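You operate a simulated robot arm through the tools that you are given. There is no shell and no other tool. Be economical: measure what you need, move in short steps, check, and stop when the job is done.

You are at the controls of a simulated robot arm. One attempt, no reset.

Task
Stir bottle 59 on fast until the dye is even, then stand it on the colour meter and cover it.
Fine: switch the stirrer off again. Set down upright: what you pick out.

Only the result counts: the job must be done as asked and must still hold three seconds after the hand-in. Knocking over, shifting, dropping, spilling or breaking anything else fails it. Lids that push on must go on centred and level and be pressed home; caps that screw on are set level and turned clockwise until they are tight.

Robot
A 7-joint arm with a two-finger parallel gripper, fixed in place. Base frame: the origin is at the foot of the arm, x ahead of it, y to its left, z up; the work surface is at about z = 0. Readings come in cm, degrees, newtons and seconds.
With the tool pointing down near the work surface it reaches from about 22 to 58 cm from the base axis. Its first joint turns from -66.0 to 66.0 degrees. Payload 2.5 kg.
Tool frame: the origin (TCP) lies between the finger pads and is the grasp point; the fingertips stand 2.3 cm ahead of it; z points along the fingers, y is the line along which they close. The gripper opens to 9.4 cm. The fingers are 3.8 cm wide and 1 cm thick; the gripper's body (5.4 by 9.6 cm) begins 3.9 cm behind the TCP.
Orientation is that of the tool frame in the base frame, as a unit quaternion [w, x, y, z]. With the fingers straight down and closing along the base's y, the tool's x points along the base's -x, its y along +y and its z along -z.

Tools
- The arm moves only by the tool jog_arm. Its arguments are lists of equal length, an entry for each row: "slide": the shift along the tool's x, y, z in cm, a list of three; "delta_rot": the turn, a rotation vector about the tool's x, y, z in degrees, a list of three; "gripper": the opening, from 0 (shut) to 1 (fully open). In form: {"slide": [[x, y, z], ...], "delta_rot": [[rx, ry, rz], ...], "gripper": [gripper, ...]}. A call has 1 to 12 rows; each row is the pose to reach, as a shift and turn from the pose commanded when the call began, along the tool's axes at that moment. Each row takes 0.2 s and may step no farther than 5 cm and 8.6 degrees from the row before; otherwise, or with a gripper value out of range, the whole call is refused. A pose out of reach is approached as far as the arm can. The call stops where the force on the tool passes 70 N (or 10 N more than at its start, if that is more) or the arm is blocked; 0.2 s more then pass. The fingers move at their own pace (about 10.8 cm/s each) and stop on an object; they squeeze with about 22 N. The grip force told is the motor's: it shows also when the fingers shut on nothing. Time passes only in rows, and 0.2 s behind the last, so rows that repeat a pose let the fingers close. The reply holds the time, the measured pose of the TCP, the force on the tool along the base axes, the opening and the grip force, in the units named above and with some noise, with the torque about the TCP (base axes, N m) and any sound that the robot's microphone picked up.
- Cameras (640 x 400 px; columns grow to the right, rows downward): "scene" is fixed at [12.35, -41.14, 54.23]; the picture's right is [0.78, -0.63, 0.00], its down [-0.38, -0.47, -0.80] and it looks along [0.50, 0.62, -0.60] (base axes); focal length 286 px, centre (320, 200). "wrist" rides on the gripper at [8.6, 1.6, -7.4] in the tool frame; the picture's right is [-0.18, 0.98, 0.00], its down [-0.58, -0.11, -0.81] and it looks along [-0.79, -0.15, 0.59] (tool axes); focal length 243 px, centre (320, 200).
- get_image(camera): a new picture of that camera. It takes no simulated time.
- probe_pixels(camera, pixels): for up to 12 pixels [column, row] of the newest picture of that camera ("zoom" is the newest enlarged one), the place [x, y, z] in the base frame of the surface seen there, good to about 0.3 cm. It takes no simulated time.
- inspect(camera, box): a new picture of the part [left, top, right, bottom] of that camera's present view, enlarged. It takes no simulated time.
- close_job(): hands the job in; it is judged then, once.

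Work in short steps. Measure before you move; look again where a grasp or a placing could have gone wrong, and mend it. You have 80 turns and 38 pictures in all, those below and enlarged ones among them. Open the gripper and draw the arm clear of the work before you hand the job in, unless the task says otherwise; then end with one line.

The tools are called after ">>>" by a JSON object that holds its "name" and its "arguments". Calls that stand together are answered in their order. jog_arm: Moves the arm, as the interface text tells. Its arguments: {"type":"object","properties":{"slide":{"type":"array","items":{"type":"array","items":{"type":"number"}}},"delta_rot":{"type":"array","items":{"type":"array","items":{"type":"number"}}},"gripper":{"type":"array","items":{"type":"number"}}},"required":["slide","delta_rot","gripper"]} The other tools are called the same way: get_image (camera) takes a picture; probe_pixels (camera, pixels) gives the place of the surface under pixels of a picture; inspect (camera, box) takes an enlarged picture of a part of a camera's view; close_job () hands the job in.

At the start:

```text
time_s: 0.0
eef_pos: [44.84, 11.08, 34.23]
orientation: [0.0, 0.0, 1.0, 0.0]
force: [0.7, 0.2, -0.4]
moment: [0.01, 0.01, -0.01]
grip_width: 9.39
gripper_force: 0.2
```

scene: 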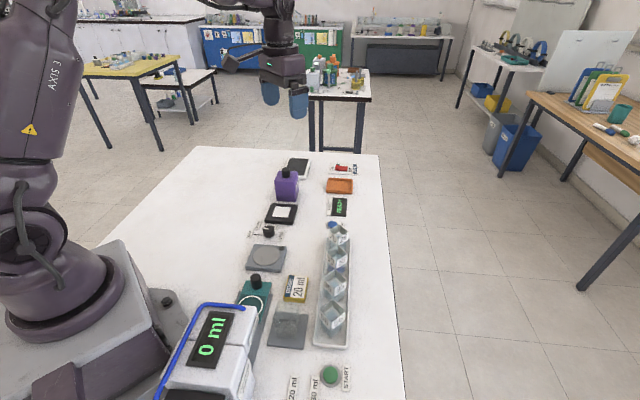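
wrist: 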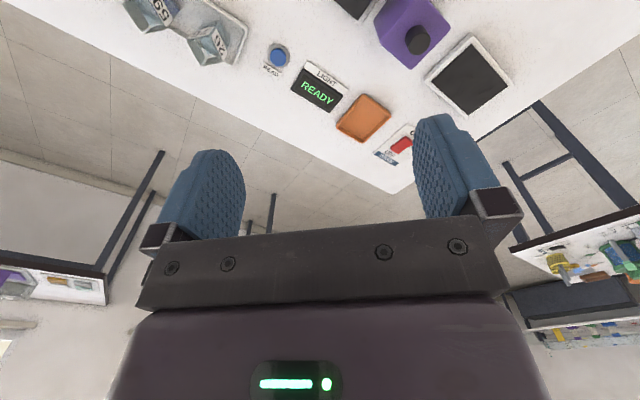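

I start by enlarging the work area in the scene picture, to read labels and find the bottles, stirrer, meter and covers.

>>> {"name": "inspect", "arguments": {"camera": "scene", "box": [230, 150, 390, 250]}}

>>> {"name": "inspect", "arguments": {"camera": "scene", "box": [200, 220, 400, 400]}}

```text
4.00 times, centred on (310, 200) of scene
```

zoom: 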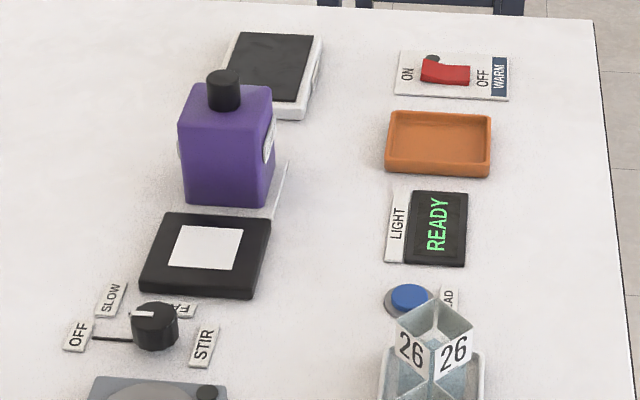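

```text
2.22 times, centred on (300, 310) of scene
```

zoom: 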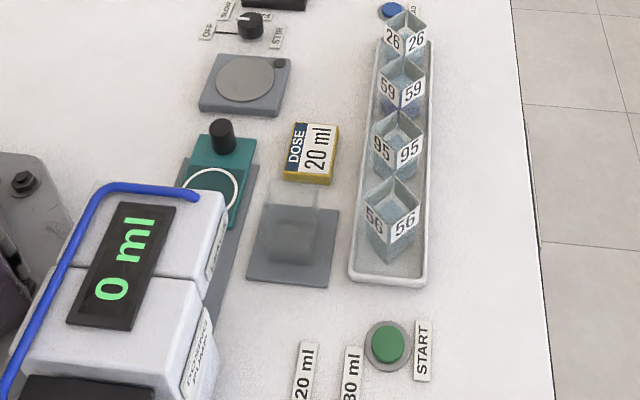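

The rack holds 26, 59, 95, 56; the stirrer with its knob is near (268,235). I enlarge key parts further to tell the cover and the meter.

>>> {"name": "inspect", "arguments": {"camera": "scene", "box": [310, 220, 360, 290]}}

>>> {"name": "inspect", "arguments": {"camera": "scene", "box": [260, 265, 320, 355]}}

>>> {"name": "inspect", "arguments": {"camera": "wrist", "box": [100, 0, 540, 200]}}

```text
5.71 times, centred on (335, 255) of scene
```

zoom: 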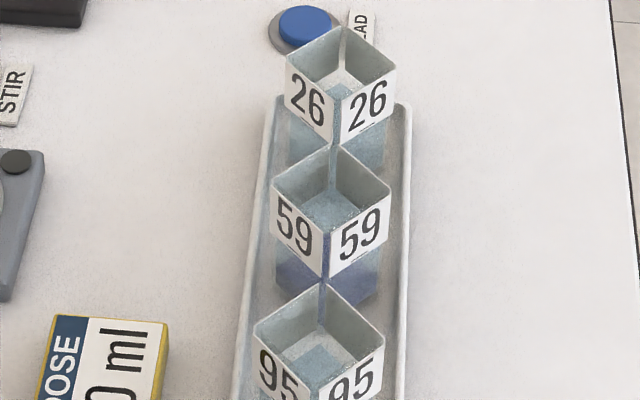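

```text
4.44 times, centred on (290, 310) of scene
```

zoom: 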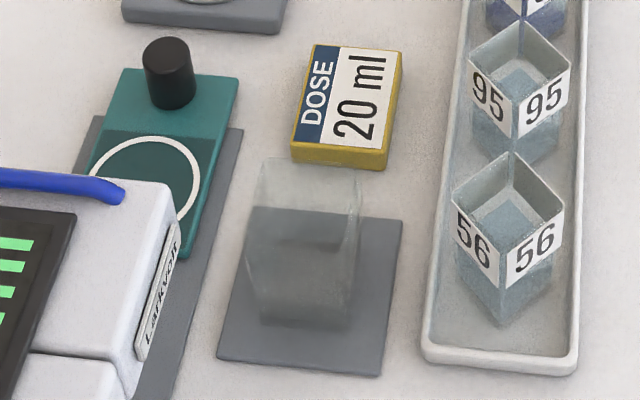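

```text
1.45 times, centred on (320, 100) of wrist
```

zoom: 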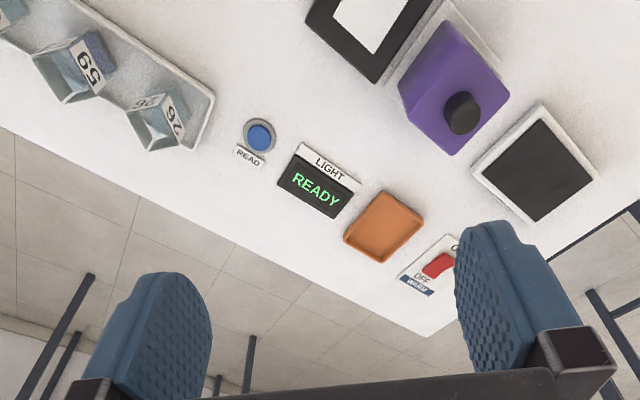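

The purple block with a black knob looks like the meter's hood (beside the black pad with the white square, LIGHT/READ); I probe the main items in the scene picture to get dimensions.

>>> {"name": "probe_pixels", "arguments": {"camera": "scene", "pixels": [[286, 170], [275, 176], [298, 176], [287, 198], [281, 212], [266, 222], [292, 224], [268, 231], [264, 256], [340, 186], [336, 207], [298, 162]]}}

>>> {"name": "probe_pixels", "arguments": {"camera": "wrist", "pixels": [[417, 40], [395, 20], [440, 15], [410, 65], [380, 28], [362, 116], [345, 131], [385, 112], [470, 75], [278, 54], [210, 38], [401, 146]]}}

>>> {"name": "inspect", "arguments": {"camera": "scene", "box": [245, 160, 309, 240]}}

```text
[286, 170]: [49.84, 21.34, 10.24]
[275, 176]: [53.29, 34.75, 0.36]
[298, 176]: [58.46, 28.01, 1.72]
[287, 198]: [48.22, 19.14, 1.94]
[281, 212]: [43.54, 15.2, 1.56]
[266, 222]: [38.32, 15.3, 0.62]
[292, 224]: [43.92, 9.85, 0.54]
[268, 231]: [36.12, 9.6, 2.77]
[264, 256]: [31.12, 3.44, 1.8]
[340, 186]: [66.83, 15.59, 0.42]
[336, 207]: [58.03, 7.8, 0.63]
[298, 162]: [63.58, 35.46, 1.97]
```

```text
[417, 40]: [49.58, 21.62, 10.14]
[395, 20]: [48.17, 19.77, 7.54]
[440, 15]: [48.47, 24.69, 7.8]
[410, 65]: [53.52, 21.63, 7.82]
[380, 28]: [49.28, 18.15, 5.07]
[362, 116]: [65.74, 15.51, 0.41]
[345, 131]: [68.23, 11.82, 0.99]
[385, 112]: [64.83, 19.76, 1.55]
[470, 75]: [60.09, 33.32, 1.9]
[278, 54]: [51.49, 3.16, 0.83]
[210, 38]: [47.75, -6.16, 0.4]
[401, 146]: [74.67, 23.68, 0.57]
```

```text
5.00 times, centred on (277, 200) of scene
```

zoom: 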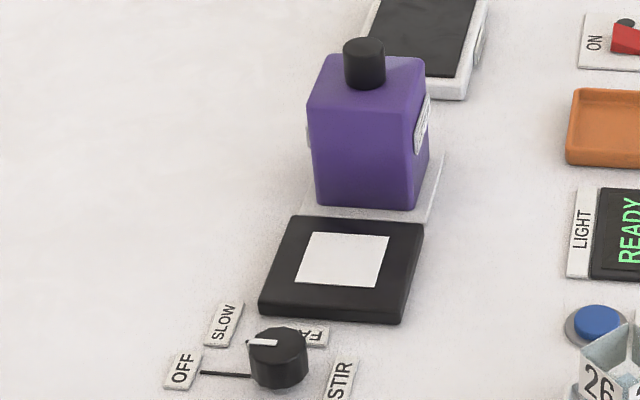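

I move to x≈34, y≈22, z≈18, clear of everything, to view the hood and meter with the wrist camera.

>>> {"name": "jog_arm", "arguments": {"slide": [[3, 3, 4], [6, 6, 8], [9, 9, 12], [10, 11, 16], [10, 11, 16]], "delta_rot": [[0, 0, 0], [0, 0, 0], [0, 0, 0], [0, 0, 0], [0, 0, 0]], "gripper": [1, 1, 1, 1, 1]}}

>>> {"name": "get_image", "arguments": {"camera": "wrist"}}

```text
refused: row 1 steps farther than a row can; nothing moved
```

```text
29 pictures are left
```

wrist: 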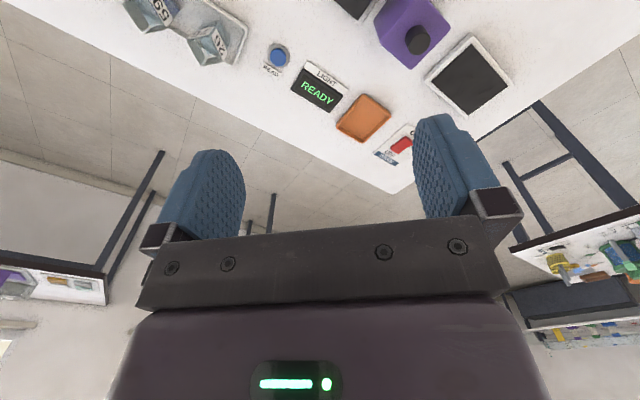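

Each row must stay within 5 cm; same move split more finely.

>>> {"name": "jog_arm", "arguments": {"slide": [[2, 2, 3], [4, 4, 6], [6, 6, 9], [8, 8, 12], [10, 10, 15], [13, 11, 17], [13, 11, 17]], "delta_rot": [[0, 0, 0], [0, 0, 0], [0, 0, 0], [0, 0, 0], [0, 0, 0], [0, 0, 0], [0, 0, 0]], "gripper": [1, 1, 1, 1, 1, 1, 1]}}

>>> {"name": "get_image", "arguments": {"camera": "wrist"}}

```text
time_s: 1.6
eef_pos: [31.93, 22.27, 17.2]
orientation: [0.0, 0.0, 1.0, 0.0]
force: [0.4, -0.2, 0.2]
moment: [0.04, 0.0, 0.0]
grip_width: 9.41
gripper_force: 0.1
```

```text
28 pictures are left
```

wrist: 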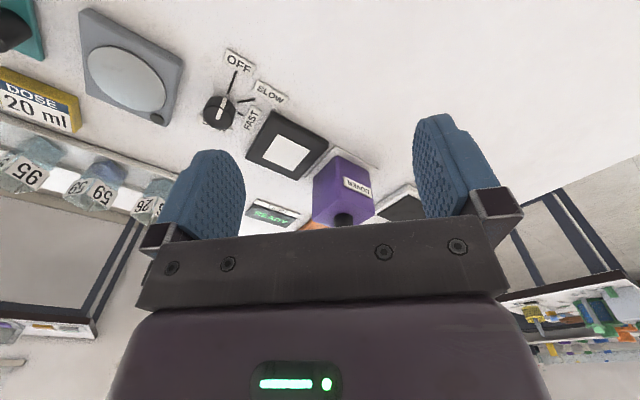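

The hood at (345,190) carries a label; I enlarge it and the knob.

>>> {"name": "inspect", "arguments": {"camera": "wrist", "box": [190, 40, 390, 240]}}

>>> {"name": "probe_pixels", "arguments": {"camera": "wrist", "pixels": [[219, 112], [234, 72], [270, 93], [251, 120], [285, 150], [270, 112], [325, 140], [300, 180], [248, 152], [124, 68], [360, 150]]}}

```text
2.00 times, centred on (290, 140) of wrist
```

zoom: 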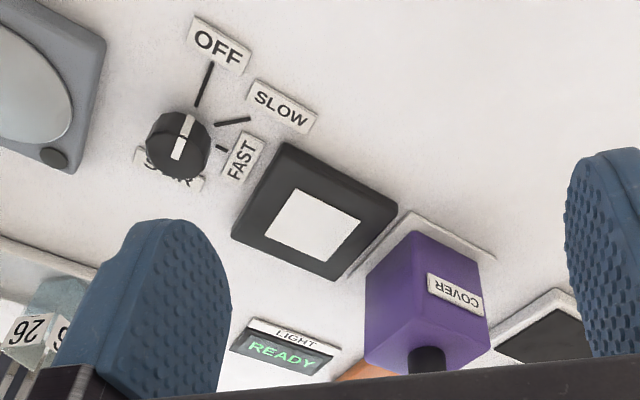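

```text
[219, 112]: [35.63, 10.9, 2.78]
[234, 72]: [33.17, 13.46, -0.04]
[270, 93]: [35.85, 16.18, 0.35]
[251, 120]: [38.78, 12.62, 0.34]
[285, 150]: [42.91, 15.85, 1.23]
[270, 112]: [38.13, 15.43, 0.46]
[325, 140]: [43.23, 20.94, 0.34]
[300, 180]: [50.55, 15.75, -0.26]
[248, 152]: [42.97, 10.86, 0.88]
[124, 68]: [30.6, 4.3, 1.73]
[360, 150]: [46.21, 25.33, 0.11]
```

The purple piece reads COVER, the knob's line is at OFF with SLOW and FAST clockwise from it (about 45° each). Now I move over toward the rack to measure jar 59 and its tray.

>>> {"name": "jog_arm", "arguments": {"slide": [[0, -4, -1], [0, -8, -2], [0, -12, -3], [0, -16, -4], [0, -20, -5], [0, -23, -6], [0, -23, -6]], "delta_rot": [[0, 0, 0], [0, 0, 0], [0, 0, 0], [0, 0, 0], [0, 0, 0], [0, 0, 0], [0, 0, 0]], "gripper": [1, 1, 1, 1, 1, 1, 1]}}

>>> {"name": "get_image", "arguments": {"camera": "wrist"}}

```text
time_s: 3.2
eef_pos: [31.91, -1.11, 23.16]
orientation: [-0.001, 0.001, 1.0, 0.0]
force: [-0.5, -0.1, -0.6]
moment: [-0.02, -0.04, -0.01]
grip_width: 9.39
gripper_force: 0.0
```

```text
26 pictures are left
```

wrist: 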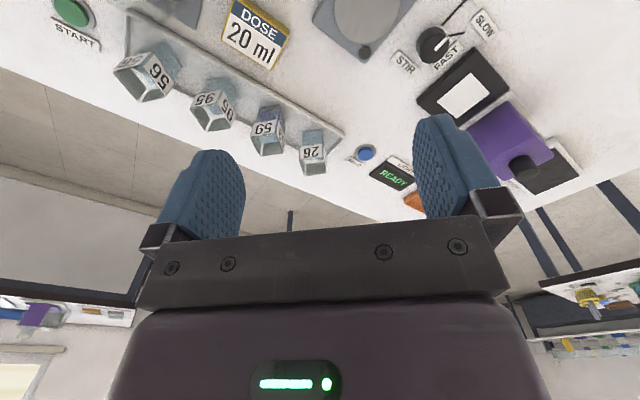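

Jar 59 sits near (267,130) here; I enlarge that and probe rims.

>>> {"name": "inspect", "arguments": {"camera": "wrist", "box": [190, 70, 350, 190]}}

```text
3.33 times, centred on (270, 130) of wrist
```

zoom: 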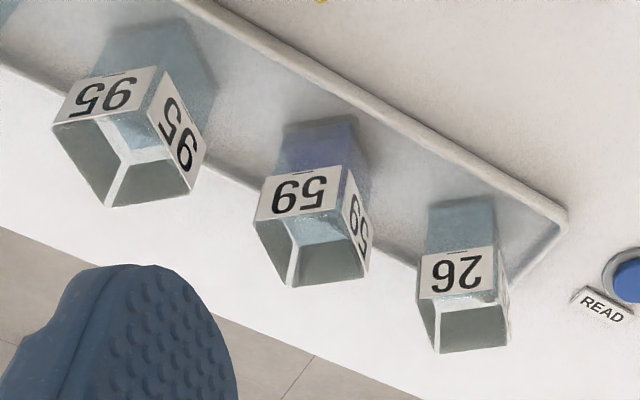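

I probe the rim corners, label faces and tray of jar 59.

>>> {"name": "probe_pixels", "arguments": {"camera": "zoom", "pixels": [[256, 217], [338, 209], [364, 274], [291, 284], [268, 190], [325, 190], [300, 205], [357, 225], [340, 160], [285, 150], [375, 180], [400, 140]]}}

>>> {"name": "inspect", "arguments": {"camera": "scene", "box": [316, 235, 356, 295]}}

```text
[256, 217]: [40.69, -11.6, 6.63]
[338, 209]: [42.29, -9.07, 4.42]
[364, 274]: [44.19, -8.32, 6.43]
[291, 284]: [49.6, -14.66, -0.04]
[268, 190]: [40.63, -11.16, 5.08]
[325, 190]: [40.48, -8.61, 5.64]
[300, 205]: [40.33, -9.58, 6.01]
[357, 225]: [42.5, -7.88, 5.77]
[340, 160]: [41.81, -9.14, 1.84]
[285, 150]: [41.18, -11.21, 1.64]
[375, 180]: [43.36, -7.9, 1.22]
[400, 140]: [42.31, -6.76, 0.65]
```

```text
6.67 times, centred on (336, 265) of scene
```

zoom: 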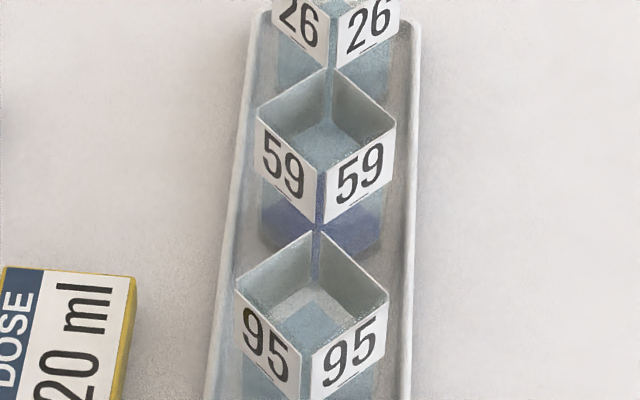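

Jar 59 is close to axis-aligned; I probe its faces from the scene side to get yaw and centre.

>>> {"name": "probe_pixels", "arguments": {"camera": "zoom", "pixels": [[262, 145], [285, 180], [310, 205], [330, 205], [358, 180], [388, 150], [258, 122], [396, 122], [330, 70], [318, 176], [240, 300], [385, 300]]}}

```text
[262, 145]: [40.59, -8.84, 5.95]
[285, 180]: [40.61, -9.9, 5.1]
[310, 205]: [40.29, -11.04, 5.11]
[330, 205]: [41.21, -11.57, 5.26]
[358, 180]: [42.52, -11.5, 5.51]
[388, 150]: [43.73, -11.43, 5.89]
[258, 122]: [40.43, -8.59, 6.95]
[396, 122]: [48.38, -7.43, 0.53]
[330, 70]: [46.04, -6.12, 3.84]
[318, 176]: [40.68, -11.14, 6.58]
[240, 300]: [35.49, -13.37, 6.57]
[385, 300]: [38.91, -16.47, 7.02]
```

Jar 59's centre is about (42.2, −9.9), rim ≈7 cm, roughly axis-aligned; neighbours leave finger room when closing along y. Now I measure the stirrer disc and meter square precisely.

>>> {"name": "inspect", "arguments": {"camera": "scene", "box": [225, 197, 325, 275]}}

```text
5.13 times, centred on (275, 236) of scene
```

zoom: 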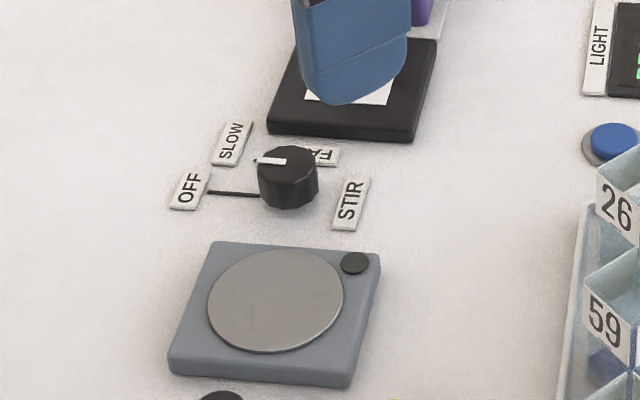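

>>> {"name": "probe_pixels", "arguments": {"camera": "zoom", "pixels": [[211, 298], [341, 290], [285, 252], [268, 348], [275, 300], [288, 160], [264, 168], [313, 168], [292, 148], [288, 176], [355, 262], [360, 290]]}}

>>> {"name": "probe_pixels", "arguments": {"camera": "wrist", "pixels": [[442, 93], [468, 112], [490, 92], [464, 75], [467, 94], [420, 98], [459, 123], [509, 88], [473, 52], [433, 44], [433, 28], [445, 52]]}}

```text
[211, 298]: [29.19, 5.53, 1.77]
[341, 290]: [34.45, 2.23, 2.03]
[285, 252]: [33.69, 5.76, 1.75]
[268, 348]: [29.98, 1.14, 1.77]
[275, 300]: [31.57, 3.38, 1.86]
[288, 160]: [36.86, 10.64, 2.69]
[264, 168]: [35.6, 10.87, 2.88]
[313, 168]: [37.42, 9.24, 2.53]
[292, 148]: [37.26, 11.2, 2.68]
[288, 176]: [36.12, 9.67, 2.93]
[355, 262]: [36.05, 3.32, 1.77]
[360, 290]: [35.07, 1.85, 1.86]
```

```text
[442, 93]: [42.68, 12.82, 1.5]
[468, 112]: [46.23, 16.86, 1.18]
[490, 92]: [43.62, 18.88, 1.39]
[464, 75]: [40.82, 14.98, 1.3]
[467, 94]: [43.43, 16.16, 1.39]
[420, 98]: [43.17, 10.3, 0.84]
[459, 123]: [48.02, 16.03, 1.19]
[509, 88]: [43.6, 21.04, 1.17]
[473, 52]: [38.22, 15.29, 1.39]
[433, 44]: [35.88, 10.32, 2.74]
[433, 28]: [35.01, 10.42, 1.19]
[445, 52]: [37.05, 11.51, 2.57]
```

Disc centre ≈(31.8,3.65,1.8), knob ≈(36.4,10.3, top 2.8), meter centre ≈(43.3,15.7,1.35) turned ~50°. I go to hover over jar 59 at (42.2,−9.9).

>>> {"name": "jog_arm", "arguments": {"slide": [[-3, -2.5, 1], [-6, -5, 2], [-9, -7.5, 4], [-10.3, -8.8, 7], [-10.3, -8.8, 10.2], [-10.3, -8.8, 10.2]], "delta_rot": [[0, 0, 0], [0, 0, 0], [0, 0, 0], [0, 0, 0], [0, 0, 0], [0, 0, 0]], "gripper": [0.75, 0.75, 0.75, 0.75, 0.75, 0.75]}}

>>> {"name": "inspect", "arguments": {"camera": "scene", "box": [270, 160, 400, 300]}}

```text
time_s: 4.6
eef_pos: [41.95, -9.73, 12.87]
orientation: [0.0, -0.001, 1.0, 0.001]
force: [0.1, 0.3, -0.4]
moment: [-0.01, 0.03, -0.03]
grip_width: 7.05
gripper_force: 0.1
```

```text
2.86 times, centred on (335, 230) of scene
```

zoom: 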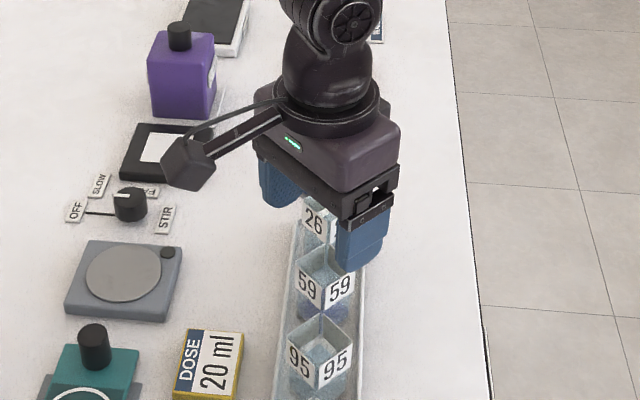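

The alignment looks right: fingers straddle 59, clear of 26 and 95. I descend to z≈4.8 watching force, then close.

>>> {"name": "jog_arm", "arguments": {"slide": [[-0.2, -0.15, 3], [-0.2, -0.15, 6], [-0.2, -0.15, 8.1], [-0.2, -0.15, 8.1], [-0.2, -0.15, 8.1], [-0.2, -0.15, 8.1], [-0.2, -0.15, 8.1]], "delta_rot": [[0, 0, 0], [0, 0, 0], [0, 0, 0], [0, 0, 0], [0, 0, 0], [0, 0, 0], [0, 0, 0]], "gripper": [0.75, 0.75, 0.75, 0.75, 0.3, 0.3, 0.3]}}

```text
time_s: 6.2
eef_pos: [42.27, -9.96, 4.83]
orientation: [0.0, 0.0, 1.0, -0.001]
force: [-0.4, -0.4, 1.1]
moment: [-0.02, 0.03, -0.01]
grip_width: 3.36
gripper_force: 21.3
```

Gripped at 3.36 cm wide. I lift gently straight up.

>>> {"name": "jog_arm", "arguments": {"slide": [[0, 0, -1], [0, 0, -3], [0, 0, -5], [0, 0, -7], [0, 0, -9], [0, 0, -10], [0, 0, -10]], "delta_rot": [[0, 0, 0], [0, 0, 0], [0, 0, 0], [0, 0, 0], [0, 0, 0], [0, 0, 0], [0, 0, 0]], "gripper": [0.3, 0.3, 0.3, 0.3, 0.3, 0.3, 0.3]}}

>>> {"name": "inspect", "arguments": {"camera": "scene", "box": [230, 140, 410, 300]}}

```text
time_s: 7.8
eef_pos: [42.21, -9.9, 14.9]
orientation: [0.0, 0.0, 1.0, 0.0]
force: [0.5, -0.6, -0.6]
moment: [-0.01, 0.03, -0.01]
grip_width: 3.29
gripper_force: 22.2
```

```text
2.50 times, centred on (320, 220) of scene
```

zoom: 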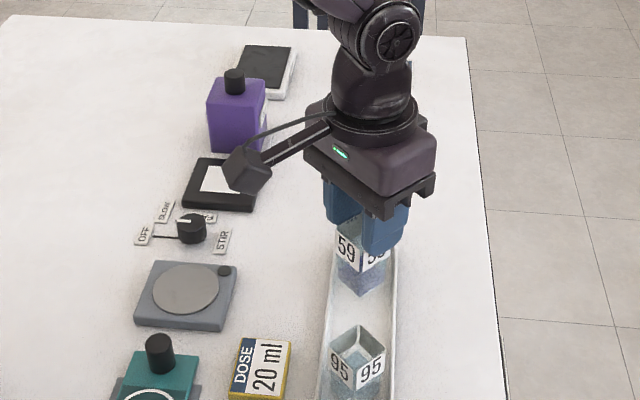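

Jar is held upright. I carry it gently to above the stirrer disc (31.7,3.55), turning 40° clockwise so the jar faces line up with the benches' 50° layout.

>>> {"name": "jog_arm", "arguments": {"slide": [[0.3, 0.4, 0], [0.9, 1.15, 0], [2.0, 2.55, 0], [3.1, 3.95, 0], [4.2, 5.35, 0], [5.3, 6.75, 0], [6.4, 8.15, 0], [7.5, 9.55, 0], [8.6, 10.95, 0], [9.6, 12.3, 0], [10.2, 13.05, 0], [10.5, 13.45, 0]], "delta_rot": [[0, 0, 1], [0, 0, 4], [0, 0, 8], [0, 0, 12], [0, 0, 16], [0, 0, 20], [0, 0, 24], [0, 0, 28], [0, 0, 32], [0, 0, 36], [0, 0, 39], [0, 0, 40]], "gripper": [0.3, 0.3, 0.3, 0.3, 0.3, 0.3, 0.3, 0.3, 0.3, 0.3, 0.3, 0.3]}}

>>> {"name": "get_image", "arguments": {"camera": "scene"}}

```text
time_s: 10.4
eef_pos: [31.75, 3.4, 14.81]
orientation: [0.0, 0.343, 0.939, 0.0]
force: [0.8, 0.6, -0.4]
moment: [0.0, -0.03, 0.01]
grip_width: 3.27
gripper_force: 21.9
```

```text
20 pictures are left
```

scene: 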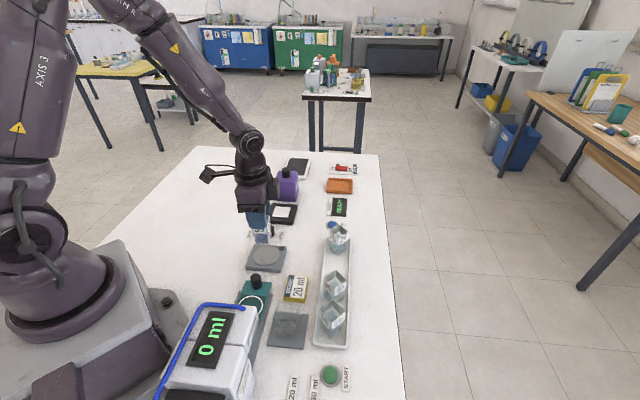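

The jar is above the disc. I lower in decreasing steps until contact is felt (expected TCP z≈6.1).

>>> {"name": "jog_arm", "arguments": {"slide": [[0, 0.15, 1], [0, 0.15, 3], [0, 0.15, 5], [0, 0.15, 7], [0, 0.15, 7.8], [0, 0.15, 8.1], [0, 0.15, 8.3], [0, 0.15, 8.3]], "delta_rot": [[0, 0, 0], [0, 0, 0], [0, 0, 0], [0, 0, 0], [0, 0, 0], [0, 0, 0], [0, 0, 0], [0, 0, 0]], "gripper": [0.3, 0.3, 0.3, 0.3, 0.3, 0.3, 0.3, 0.3]}}

```text
time_s: 11.4
eef_pos: [32.13, 3.79, 8.69]
orientation: [0.003, 0.343, 0.939, 0.004]
force: [-3.3, 0.5, 14.2]
moment: [0.16, 0.07, 0.02]
grip_width: 3.33
gripper_force: 22.3
stopped in row 5: the force on the tool passed its limit at 103 N (the readings are from after the stop); the commanded pose is now the measured one
```

Contact came 2.5 cm earlier than expected; I look before doing anything.

>>> {"name": "inspect", "arguments": {"camera": "scene", "box": [190, 170, 310, 290]}}

```text
3.33 times, centred on (250, 230) of scene
```

zoom: 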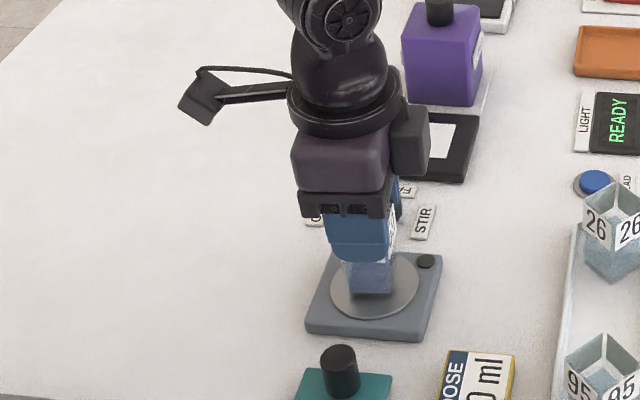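

The jar seems near the disc; I probe the jar's lower edge and the disc to see the gap.

>>> {"name": "probe_pixels", "arguments": {"camera": "zoom", "pixels": [[370, 290], [353, 289], [388, 287], [370, 270], [370, 302], [345, 290], [400, 290], [370, 250], [355, 265], [385, 265], [325, 270], [340, 255]]}}

>>> {"name": "inspect", "arguments": {"camera": "wrist", "box": [160, 40, 480, 260]}}

```text
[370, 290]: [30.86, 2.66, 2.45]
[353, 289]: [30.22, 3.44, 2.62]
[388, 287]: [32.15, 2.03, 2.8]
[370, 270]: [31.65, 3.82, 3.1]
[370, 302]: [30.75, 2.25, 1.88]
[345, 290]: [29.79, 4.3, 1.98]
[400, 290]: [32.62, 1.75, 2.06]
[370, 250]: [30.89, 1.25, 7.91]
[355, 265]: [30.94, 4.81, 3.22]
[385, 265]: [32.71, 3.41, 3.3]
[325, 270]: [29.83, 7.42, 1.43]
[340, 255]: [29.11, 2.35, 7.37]
```

```text
1.82 times, centred on (320, 150) of wrist
```

zoom: 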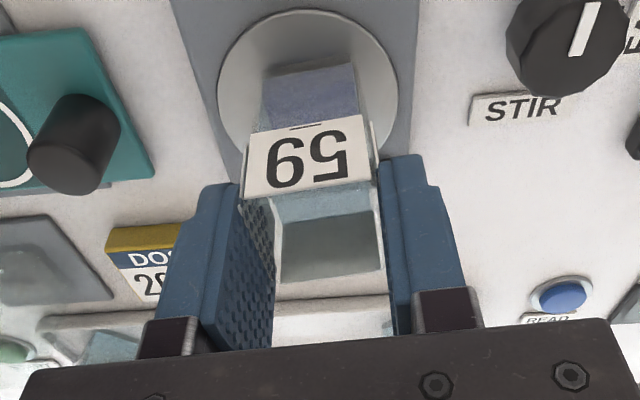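

The jar slid down a little in the grip and now stands on the disc (lower edge z≈2.0–2.5), centred. I open the fingers modestly in place and look again.

>>> {"name": "jog_arm", "arguments": {"slide": [[0, 0, 0], [0, 0, 0], [0, 0, 0]], "delta_rot": [[0, 0, 0], [0, 0, 0], [0, 0, 0]], "gripper": [0.42, 0.55, 0.55]}}

>>> {"name": "inspect", "arguments": {"camera": "wrist", "box": [160, 40, 480, 260]}}

```text
time_s: 12.2
eef_pos: [31.93, 3.63, 8.48]
orientation: [0.003, 0.343, 0.939, 0.003]
force: [-0.3, 0.0, 0.6]
moment: [0.0, 0.0, 0.0]
grip_width: 5.17
gripper_force: 0.2
```

```text
1.82 times, centred on (320, 150) of wrist
```

zoom: 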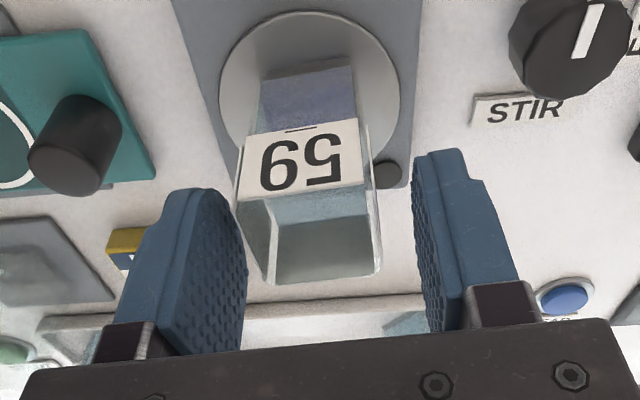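

Jar 59 stands free, upright on the disc. I probe its rim and label to record its pose.

>>> {"name": "probe_pixels", "arguments": {"camera": "zoom", "pixels": [[240, 192], [355, 180], [265, 130], [352, 122], [300, 160], [270, 280], [375, 272], [320, 277], [378, 250], [258, 250]]}}

```text
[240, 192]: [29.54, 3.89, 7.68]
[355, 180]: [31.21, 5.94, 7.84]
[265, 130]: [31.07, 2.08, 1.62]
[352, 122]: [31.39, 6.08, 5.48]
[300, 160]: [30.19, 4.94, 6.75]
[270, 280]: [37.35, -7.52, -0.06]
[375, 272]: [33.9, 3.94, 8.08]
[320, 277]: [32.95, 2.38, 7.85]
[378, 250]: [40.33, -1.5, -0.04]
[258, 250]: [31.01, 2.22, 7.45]
```

Jar centre ≈(31.7,3.85), rim z≈8. I rise straight up, then go to above the knob (36.6,10.2), turning back to the start heading.

>>> {"name": "jog_arm", "arguments": {"slide": [[0, 0, -2], [0, 0, -5], [0, 0, -8], [0.1, 2, -9], [0.3, 4, -9], [0.5, 6, -9], [0.65, 8, -9], [0.65, 8, -9], [0.65, 8, -9]], "delta_rot": [[0, 0, 0], [0, 0, 0], [0, 0, 0], [0, 0, -7], [0, 0, -14], [0, 0, -21], [0, 0, -28], [0, 0, -35], [0, 0, -40]], "gripper": [0.55, 0.55, 0.55, 0.55, 0.55, 0.55, 0.55, 0.55, 0.55]}}

>>> {"name": "inspect", "arguments": {"camera": "scene", "box": [220, 160, 330, 270]}}

```text
time_s: 14.2
eef_pos: [36.75, 10.15, 17.61]
orientation: [0.003, 0.0, 1.0, 0.002]
force: [0.3, -0.7, 0.0]
moment: [0.02, 0.0, 0.0]
grip_width: 5.15
gripper_force: 0.1
```

```text
3.64 times, centred on (275, 215) of scene
```

zoom: 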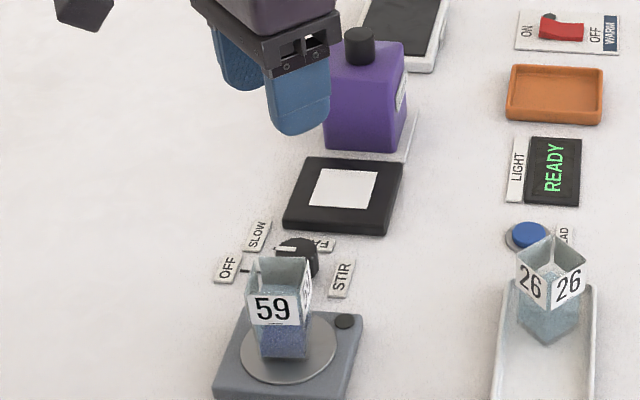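

Clear view of the meter here; I probe the white square, the meter's outline and the hood before lowering onto the knob.

>>> {"name": "probe_pixels", "arguments": {"camera": "zoom", "pixels": [[320, 172], [375, 174], [368, 206], [309, 204], [341, 189], [358, 34], [346, 36], [372, 36], [403, 46], [388, 65], [400, 145], [385, 148]]}}

>>> {"name": "jog_arm", "arguments": {"slide": [[0.1, 0.05, 4], [0.1, 0.05, 8], [0.1, 0.05, 11], [0.1, 0.05, 13], [0.1, 0.05, 14], [0.1, 0.05, 14], [0.1, 0.05, 14], [0.1, 0.05, 14], [0.1, 0.05, 14]], "delta_rot": [[0, 0, 0], [0, 0, 0], [0, 0, 0], [0, 0, 0], [0, 0, 0], [0, 0, 0], [0, 0, 0], [0, 0, 0], [0, 0, 0]], "gripper": [0.55, 0.55, 0.55, 0.55, 0.55, 0.55, 0.15, 0.15, 0.15]}}

```text
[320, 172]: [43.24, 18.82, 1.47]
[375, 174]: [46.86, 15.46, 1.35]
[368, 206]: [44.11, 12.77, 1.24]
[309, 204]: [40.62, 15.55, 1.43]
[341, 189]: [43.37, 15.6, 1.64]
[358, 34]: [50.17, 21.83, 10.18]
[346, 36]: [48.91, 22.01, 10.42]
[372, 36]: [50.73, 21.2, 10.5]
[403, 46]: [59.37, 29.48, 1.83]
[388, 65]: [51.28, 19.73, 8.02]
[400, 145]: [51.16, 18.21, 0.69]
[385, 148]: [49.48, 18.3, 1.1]
```

```text
time_s: 16.2
eef_pos: [36.62, 10.41, 3.53]
orientation: [0.004, 0.001, 1.0, 0.003]
force: [6.1, 3.8, -12.3]
moment: [-0.12, 0.09, 0.0]
grip_width: 2.88
gripper_force: 44.9
```

Knob gripped (2.88 cm). I turn it clockwise 90° toward FAST, listening for the sound.

>>> {"name": "jog_arm", "arguments": {"slide": [[0, 0.15, 0], [0, 0.15, 0], [0, 0.15, 0], [0, 0.15, 0], [0, 0.15, 0], [0, 0.15, 0], [0, 0.15, 0], [0, 0.15, 0], [0, 0.15, 0], [0, 0.15, 0], [0, 0.15, 0], [0, 0.15, 0]], "delta_rot": [[0, 0, 8], [0, 0, 16], [0, 0, 24], [0, 0, 32], [0, 0, 40], [0, 0, 48], [0, 0, 56], [0, 0, 64], [0, 0, 72], [0, 0, 80], [0, 0, 88], [0, 0, 90]], "gripper": [0.15, 0.15, 0.15, 0.15, 0.15, 0.15, 0.15, 0.15, 0.15, 0.15, 0.15, 0.15]}}

>>> {"name": "inspect", "arguments": {"camera": "scene", "box": [220, 170, 330, 290]}}

```text
time_s: 18.8
eef_pos: [36.73, 10.3, 3.51]
orientation: [0.001, 0.709, 0.705, 0.001]
force: [-6.9, -24.7, -10.5]
moment: [-0.73, 0.25, 0.32]
grip_width: 2.89
gripper_force: 45.4
```

```text
3.33 times, centred on (275, 230) of scene
```

zoom: 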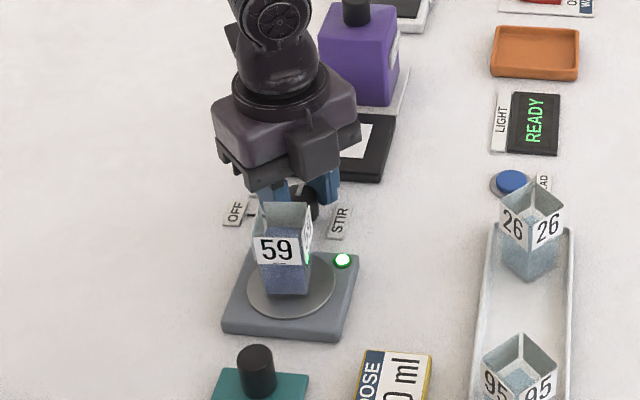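

The stirrer's lamp is lit green. I hold for 2.6 s and look by the wrist camera at pointer and jar.

>>> {"name": "jog_arm", "arguments": {"slide": [[0, 0, 0], [0, 0, 0], [0, 0, 0], [0, 0, 0], [0, 0, 0], [0, 0, 0], [0, 0, 0], [0, 0, 0], [0, 0, 0], [0, 0, 0], [0, 0, 0], [0, 0, 0]], "delta_rot": [[0, 0, 0], [0, 0, 0], [0, 0, 0], [0, 0, 0], [0, 0, 0], [0, 0, 0], [0, 0, 0], [0, 0, 0], [0, 0, 0], [0, 0, 0], [0, 0, 0], [0, 0, 0]], "gripper": [0.15, 0.15, 0.15, 0.15, 0.15, 0.15, 0.15, 0.15, 0.15, 0.15, 0.15, 0.15]}}

>>> {"name": "get_image", "arguments": {"camera": "wrist"}}

```text
time_s: 21.4
eef_pos: [36.58, 10.36, 3.48]
orientation: [0.003, 0.709, 0.706, 0.001]
force: [-12.9, -23.7, 8.1]
moment: [-0.44, 0.45, 0.17]
grip_width: 2.89
gripper_force: 45.4
```

```text
14 pictures are left
```

wrist: 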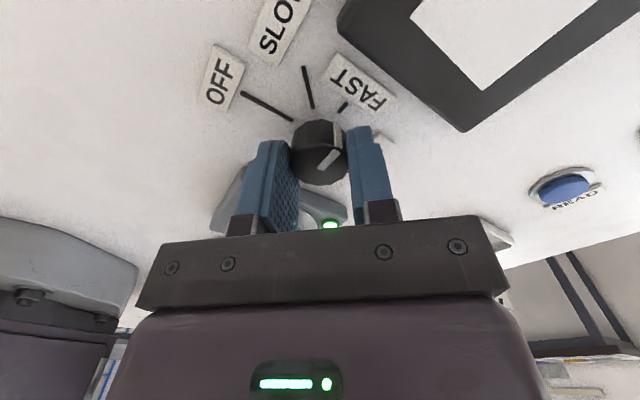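

Pointer looks turned to near FAST; I enlarge to confirm.

>>> {"name": "inspect", "arguments": {"camera": "wrist", "box": [240, 70, 420, 210]}}

>>> {"name": "inspect", "arguments": {"camera": "scene", "box": [230, 210, 300, 280]}}

```text
2.86 times, centred on (330, 140) of wrist
```

zoom: 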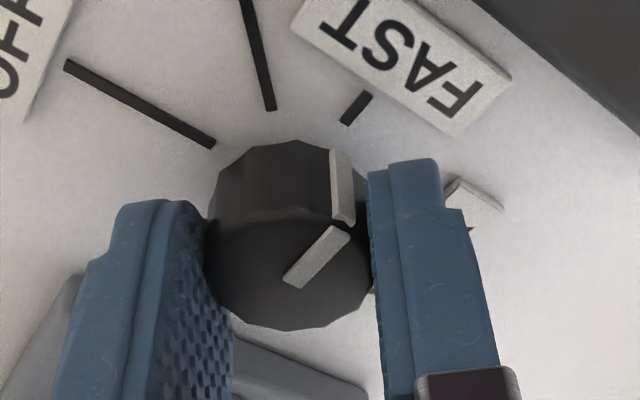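

```text
5.71 times, centred on (265, 245) of scene
```

zoom: 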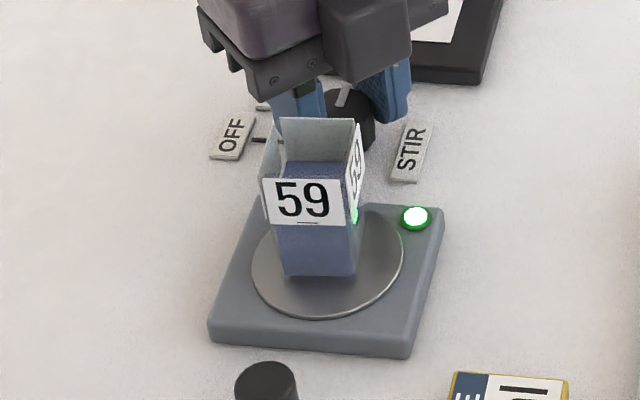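

Pointer points at the FAST tick and the dye is spreading. I hold on for some more seconds.

>>> {"name": "jog_arm", "arguments": {"slide": [[0, 0, 0], [0, 0, 0], [0, 0, 0], [0, 0, 0], [0, 0, 0], [0, 0, 0], [0, 0, 0], [0, 0, 0], [0, 0, 0], [0, 0, 0], [0, 0, 0], [0, 0, 0]], "delta_rot": [[0, 0, 0], [0, 0, 0], [0, 0, 0], [0, 0, 0], [0, 0, 0], [0, 0, 0], [0, 0, 0], [0, 0, 0], [0, 0, 0], [0, 0, 0], [0, 0, 0], [0, 0, 0]], "gripper": [0.15, 0.15, 0.15, 0.15, 0.15, 0.15, 0.15, 0.15, 0.15, 0.15, 0.15, 0.15]}}

>>> {"name": "jog_arm", "arguments": {"slide": [[0, 0, 0], [0, 0, 0], [0, 0, 0], [0, 0, 0], [0, 0, 0], [0, 0, 0], [0, 0, 0], [0, 0, 0], [0, 0, 0], [0, 0, 0], [0, 0, 0], [0, 0, 0]], "delta_rot": [[0, 0, 0], [0, 0, 0], [0, 0, 0], [0, 0, 0], [0, 0, 0], [0, 0, 0], [0, 0, 0], [0, 0, 0], [0, 0, 0], [0, 0, 0], [0, 0, 0], [0, 0, 0]], "gripper": [0.15, 0.15, 0.15, 0.15, 0.15, 0.15, 0.15, 0.15, 0.15, 0.15, 0.15, 0.15]}}

>>> {"name": "jog_arm", "arguments": {"slide": [[0, 0, 0], [0, 0, 0], [0, 0, 0], [0, 0, 0], [0, 0, 0], [0, 0, 0], [0, 0, 0], [0, 0, 0], [0, 0, 0], [0, 0, 0], [0, 0, 0], [0, 0, 0]], "delta_rot": [[0, 0, 0], [0, 0, 0], [0, 0, 0], [0, 0, 0], [0, 0, 0], [0, 0, 0], [0, 0, 0], [0, 0, 0], [0, 0, 0], [0, 0, 0], [0, 0, 0], [0, 0, 0]], "gripper": [0.15, 0.15, 0.15, 0.15, 0.15, 0.15, 0.15, 0.15, 0.15, 0.15, 0.15, 0.15]}}

>>> {"name": "inspect", "arguments": {"camera": "scene", "box": [240, 225, 290, 270]}}

```text
time_s: 24.0
eef_pos: [36.48, 10.28, 3.46]
orientation: [0.002, 0.708, 0.706, 0.001]
force: [-16.0, -22.1, 14.8]
moment: [-0.38, 0.54, 0.11]
grip_width: 2.89
gripper_force: 45.7
```

```text
time_s: 26.6
eef_pos: [36.35, 10.37, 3.5]
orientation: [0.002, 0.708, 0.706, 0.002]
force: [-15.7, -22.5, 14.9]
moment: [-0.38, 0.51, 0.1]
grip_width: 2.91
gripper_force: 45.2
```

```text
time_s: 29.2
eef_pos: [36.58, 10.41, 3.49]
orientation: [0.002, 0.709, 0.705, 0.002]
force: [-14.9, -21.3, 14.1]
moment: [-0.36, 0.51, 0.06]
grip_width: 2.85
gripper_force: 44.9
```

```text
8.89 times, centred on (265, 248) of scene
```

zoom: 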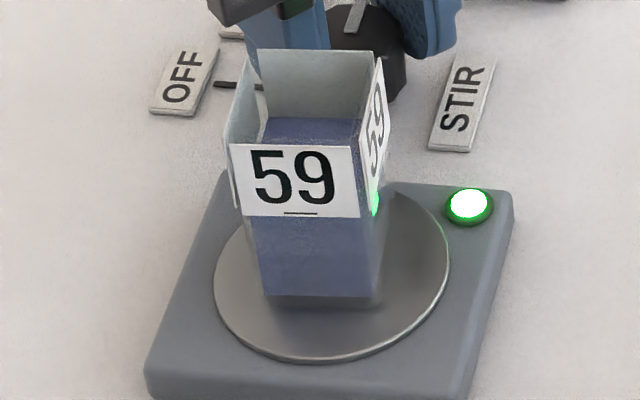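

Dye looks even throughout; I give it about 5 s extra margin, then turn the knob back 90° to OFF.

>>> {"name": "jog_arm", "arguments": {"slide": [[0, 0, 0], [0, 0, 0], [0, 0, 0], [0, 0, 0], [0, 0, 0], [0, 0, 0], [0, 0, 0], [0, 0, 0], [0, 0, 0], [0, 0, 0], [0, 0, 0], [0, 0, 0]], "delta_rot": [[0, 0, 0], [0, 0, 0], [0, 0, 0], [0, 0, 0], [0, 0, 0], [0, 0, 0], [0, 0, 0], [0, 0, 0], [0, 0, 0], [0, 0, 0], [0, 0, 0], [0, 0, 0]], "gripper": [0.15, 0.15, 0.15, 0.15, 0.15, 0.15, 0.15, 0.15, 0.15, 0.15, 0.15, 0.15]}}

>>> {"name": "jog_arm", "arguments": {"slide": [[0, 0, 0], [0, 0, 0], [0, 0, 0], [0, 0, 0], [0, 0, 0], [0, 0, 0], [0, 0, 0], [0, 0, 0], [0, 0, 0], [0, 0, 0], [0, 0, 0], [0, 0, 0]], "delta_rot": [[0, 0, 0], [0, 0, 0], [0, 0, 0], [0, 0, 0], [0, 0, 0], [0, 0, 0], [0, 0, 0], [0, 0, 0], [0, 0, 0], [0, 0, 0], [0, 0, 0], [0, 0, 0]], "gripper": [0.15, 0.15, 0.15, 0.15, 0.15, 0.15, 0.15, 0.15, 0.15, 0.15, 0.15, 0.15]}}

>>> {"name": "jog_arm", "arguments": {"slide": [[0, 0, 0], [0, 0, 0], [0, 0, 0], [0, 0, 0], [0, 0, 0], [0, 0, 0], [0, 0, 0], [0, 0, 0], [0, 0, 0], [0, 0, 0], [0, 0, 0], [0, 0, 0]], "delta_rot": [[0, 0, -8], [0, 0, -16], [0, 0, -24], [0, 0, -32], [0, 0, -40], [0, 0, -48], [0, 0, -56], [0, 0, -64], [0, 0, -72], [0, 0, -80], [0, 0, -88], [0, 0, -90]], "gripper": [0.15, 0.15, 0.15, 0.15, 0.15, 0.15, 0.15, 0.15, 0.15, 0.15, 0.15, 0.15]}}

>>> {"name": "inspect", "arguments": {"camera": "scene", "box": [230, 205, 310, 275]}}

```text
time_s: 31.8
eef_pos: [36.66, 10.35, 3.47]
orientation: [0.002, 0.708, 0.706, 0.002]
force: [-15.1, -21.9, 12.0]
moment: [-0.39, 0.51, 0.07]
grip_width: 2.88
gripper_force: 44.6
```

```text
time_s: 34.4
eef_pos: [36.58, 10.45, 3.56]
orientation: [0.001, 0.709, 0.706, 0.001]
force: [-13.8, -21.9, 9.0]
moment: [-0.36, 0.48, 0.07]
grip_width: 2.88
gripper_force: 45.1
```

```text
time_s: 37.0
eef_pos: [36.57, 10.39, 3.56]
orientation: [0.002, 0.0, 1.0, 0.001]
force: [-5.3, -15.7, -22.7]
moment: [-0.53, 0.1, -0.07]
grip_width: 2.86
gripper_force: 44.6
```

```text
5.71 times, centred on (270, 240) of scene
```

zoom: 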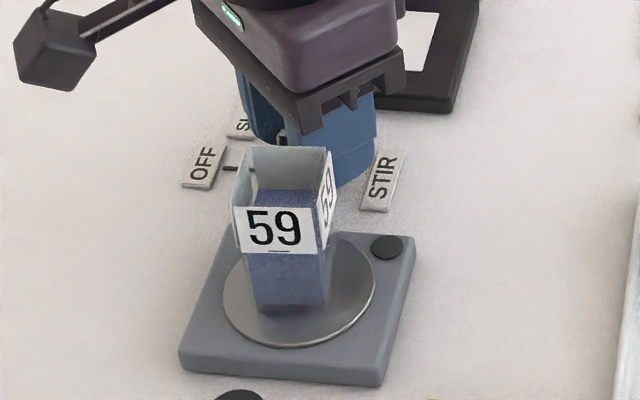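

Lamp is off and pointer back. I release the knob, rise, and hover over the jar at (31.7,3.85) with the same 40° turn.

>>> {"name": "jog_arm", "arguments": {"slide": [[0, 0, 0], [0, 0, 0], [0, 0, -4], [0, 0, -8], [0, 0, -11.5], [1.5, -2, -11.5], [3, -4, -11.5], [4, -5.3, -11.5], [4.87, -6.5, -11.5], [4.87, -6.5, -11.5], [4.87, -6.5, -11.5]], "delta_rot": [[0, 0, 0], [0, 0, 0], [0, 0, 0], [0, 0, 0], [0, 0, 7], [0, 0, 14], [0, 0, 21], [0, 0, 28], [0, 0, 35], [0, 0, 40], [0, 0, 40]], "gripper": [0.55, 0.55, 0.55, 0.55, 0.6, 0.6, 0.6, 0.6, 0.6, 0.6, 0.6]}}

>>> {"name": "get_image", "arguments": {"camera": "wrist"}}

```text
time_s: 39.4
eef_pos: [31.84, 3.98, 14.96]
orientation: [0.004, 0.344, 0.939, 0.003]
force: [-0.1, -0.1, 0.7]
moment: [-0.01, 0.0, 0.01]
grip_width: 5.63
gripper_force: 0.1
```

```text
9 pictures are left
```

wrist: 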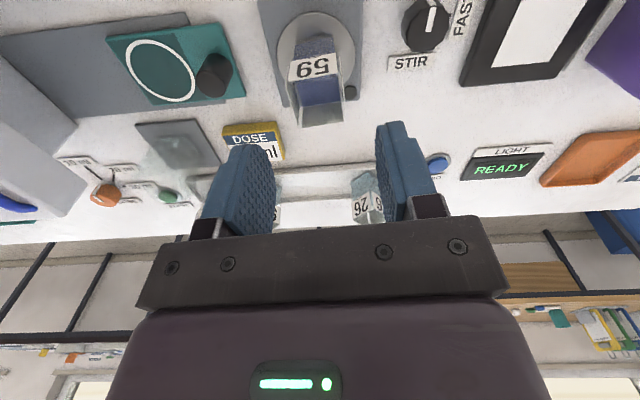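

I probe the jar's rim corners here to confirm centre and heading before descending.

>>> {"name": "probe_pixels", "arguments": {"camera": "wrist", "pixels": [[290, 78], [312, 72], [335, 74], [303, 125], [341, 119], [322, 123], [340, 85], [294, 95], [437, 18], [427, 25]]}}

```text
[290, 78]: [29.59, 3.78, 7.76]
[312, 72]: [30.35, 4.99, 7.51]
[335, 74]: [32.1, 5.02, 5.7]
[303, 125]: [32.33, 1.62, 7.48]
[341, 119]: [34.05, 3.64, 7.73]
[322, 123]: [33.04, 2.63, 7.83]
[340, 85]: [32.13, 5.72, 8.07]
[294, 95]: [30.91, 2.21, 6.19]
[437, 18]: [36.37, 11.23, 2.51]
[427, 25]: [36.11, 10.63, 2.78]
```

Centre ≈(31.75,3.78), well aligned. I descend to z≈5.2 (also levelling the small 0.5° tilt) and close.

>>> {"name": "jog_arm", "arguments": {"slide": [[0, -0.15, 3], [0, -0.15, 6], [0, -0.15, 8.5], [0, -0.15, 9.75], [0, -0.15, 9.75], [0, -0.15, 9.75], [0, -0.15, 9.75], [0, -0.15, 9.75], [0, -0.15, 9.75]], "delta_rot": [[0.4, 0.3, 0], [0.4, 0.3, 0], [0.4, 0.3, 0], [0.4, 0.3, 0], [0.4, 0.3, 0], [0.4, 0.3, 0], [0.4, 0.3, 0], [0.4, 0.3, 0], [0.4, 0.3, 0]], "gripper": [0.6, 0.6, 0.6, 0.6, 0.6, 0.2, 0.2, 0.2, 0.2]}}

```text
time_s: 41.4
eef_pos: [31.64, 4.03, 5.24]
orientation: [-0.002, 0.343, 0.939, 0.0]
force: [-0.3, -0.1, 0.4]
moment: [-0.01, 0.03, -0.03]
grip_width: 3.33
gripper_force: 22.1
```

Gripped at 3.33. I lift slowly by 6 cm and check for slip.

>>> {"name": "jog_arm", "arguments": {"slide": [[0, 0, -0.2], [0, 0, -0.6], [0, 0, -1.2], [0, 0, -2], [0, 0, -2.8], [0, 0, -3.6], [0, 0, -4.4], [0, 0, -5.2], [0, 0, -5.8], [0, 0, -6], [0, 0, -6]], "delta_rot": [[0, 0, 0], [0, 0, 0], [0, 0, 0], [0, 0, 0], [0, 0, 0], [0, 0, 0], [0, 0, 0], [0, 0, 0], [0, 0, 0], [0, 0, 0], [0, 0, 0]], "gripper": [0.2, 0.2, 0.2, 0.2, 0.2, 0.2, 0.2, 0.2, 0.2, 0.2, 0.2]}}

>>> {"name": "inspect", "arguments": {"camera": "scene", "box": [220, 160, 320, 270]}}

```text
time_s: 43.8
eef_pos: [31.61, 3.86, 11.43]
orientation: [-0.001, 0.343, 0.939, 0.0]
force: [0.2, -1.1, -0.5]
moment: [-0.02, -0.02, 0.0]
grip_width: 3.32
gripper_force: 21.9
```

```text
3.64 times, centred on (270, 215) of scene
```

zoom: 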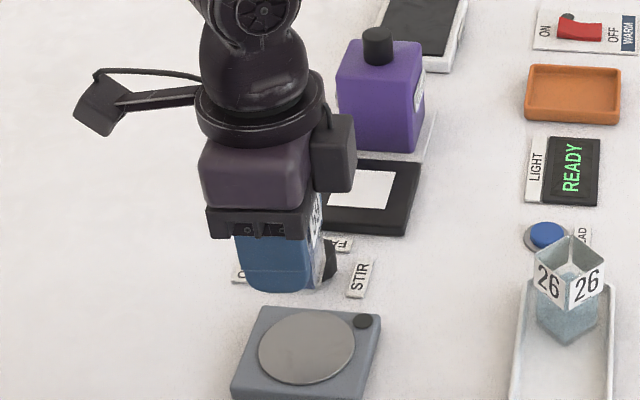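

No slip this time. I carry it gently along to above the meter centre (43.5,15.7).

>>> {"name": "jog_arm", "arguments": {"slide": [[-0.03, 0.4, 0], [-0.1, 1.3, 0], [-0.24, 3, 0], [-0.4, 4.8, 0], [-0.55, 6.6, 0], [-0.7, 8.4, 0], [-0.85, 10.2, 0], [-1.0, 12, 0], [-1.1, 13.8, 0], [-1.2, 15.3, 0], [-1.28, 16.25, 0], [-1.33, 16.65, 0]], "delta_rot": [[0, 0, 0], [0, 0, 0], [0, 0, 0], [0, 0, 0], [0, 0, 0], [0, 0, 0], [0, 0, 0], [0, 0, 0], [0, 0, 0], [0, 0, 0], [0, 0, 0], [0, 0, 0]], "gripper": [0.2, 0.2, 0.2, 0.2, 0.2, 0.2, 0.2, 0.2, 0.2, 0.2, 0.2, 0.2]}}

```text
time_s: 46.4
eef_pos: [43.48, 15.77, 11.33]
orientation: [-0.001, 0.343, 0.939, 0.001]
force: [1.0, -0.4, -0.1]
moment: [0.02, 0.01, 0.01]
grip_width: 3.37
gripper_force: 21.9
```

Over the meter. I lower quickly to 5.6, then in small steps to about 4.75.

>>> {"name": "jog_arm", "arguments": {"slide": [[0, 0, 1], [0, 0, 2.2], [0, 0, 3.4], [0, 0, 4.6], [0, 0, 5.3], [0, 0, 5.7], [0, 0, 5.9], [0, 0, 6.1], [0, 0, 6.25], [0, 0, 6.4], [0, 0, 6.5], [0, 0, 6.55]], "delta_rot": [[0, 0, 0], [0, 0, 0], [0, 0, 0], [0, 0, 0], [0, 0, 0], [0, 0, 0], [0, 0, 0], [0, 0, 0], [0, 0, 0], [0, 0, 0], [0, 0, 0], [0, 0, 0]], "gripper": [0.2, 0.2, 0.2, 0.2, 0.2, 0.2, 0.2, 0.2, 0.2, 0.2, 0.2, 0.2]}}

```text
time_s: 49.0
eef_pos: [43.53, 15.76, 4.63]
orientation: [-0.001, 0.343, 0.939, 0.0]
force: [0.1, -0.9, -1.1]
moment: [-0.02, 0.01, 0.05]
grip_width: 3.34
gripper_force: 22.0
```

No contact yet; I continue down in 0.1 cm steps.

>>> {"name": "jog_arm", "arguments": {"slide": [[0, 0, 0.1], [0, 0, 0.2], [0, 0, 0.3], [0, 0, 0.3]], "delta_rot": [[0, 0, 0], [0, 0, 0], [0, 0, 0], [0, 0, 0]], "gripper": [0.2, 0.2, 0.2, 0.2]}}

```text
time_s: 50.0
eef_pos: [43.63, 15.72, 4.48]
orientation: [0.0, 0.344, 0.939, 0.002]
force: [-1.9, -1.2, 21.4]
moment: [-0.14, 0.0, -0.02]
grip_width: 3.35
gripper_force: 22.3
```

Contact (21 N): the jar is seated. I ease 0.1 up, open modestly, then look.

>>> {"name": "jog_arm", "arguments": {"slide": [[0, 0, -0.1], [0, 0, -0.1], [0, 0, -0.1], [0, 0, -0.1]], "delta_rot": [[0, 0, 0], [0, 0, 0], [0, 0, 0], [0, 0, 0]], "gripper": [0.2, 0.45, 0.55, 0.55]}}

>>> {"name": "jog_arm", "arguments": {"slide": [[0, 0, -2], [0, 0, -5], [0, 0, -8], [0, 0, -11], [0, 0, -14], [0, 0, -16], [0, 0, -16]], "delta_rot": [[0, 0, 0], [0, 0, 0], [0, 0, 0], [0, 0, 0], [0, 0, 0], [0, 0, 0], [0, 0, 0]], "gripper": [0.55, 0.55, 0.55, 0.55, 0.55, 0.55, 0.55]}}

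>>> {"name": "inspect", "arguments": {"camera": "scene", "box": [250, 155, 320, 235]}}

```text
time_s: 51.0
eef_pos: [43.39, 15.82, 4.39]
orientation: [-0.001, 0.343, 0.939, 0.0]
force: [-0.4, 0.0, 0.2]
moment: [0.0, -0.03, -0.03]
grip_width: 5.15
gripper_force: 0.0
```

```text
time_s: 52.6
eef_pos: [43.47, 15.47, 20.65]
orientation: [0.0, 0.342, 0.94, 0.0]
force: [-0.1, -0.2, 0.8]
moment: [0.0, -0.01, 0.01]
grip_width: 5.18
gripper_force: 0.0
```

```text
5.00 times, centred on (285, 195) of scene
```

zoom: 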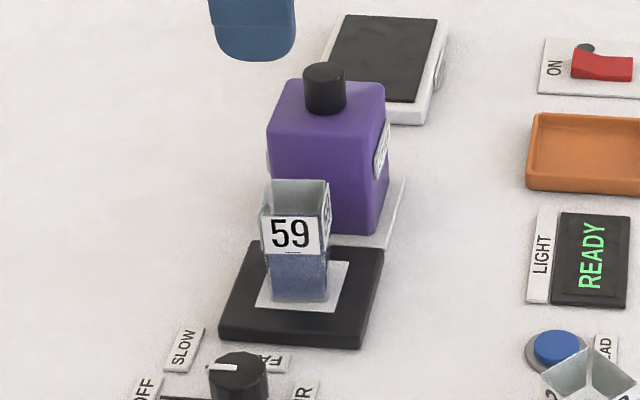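

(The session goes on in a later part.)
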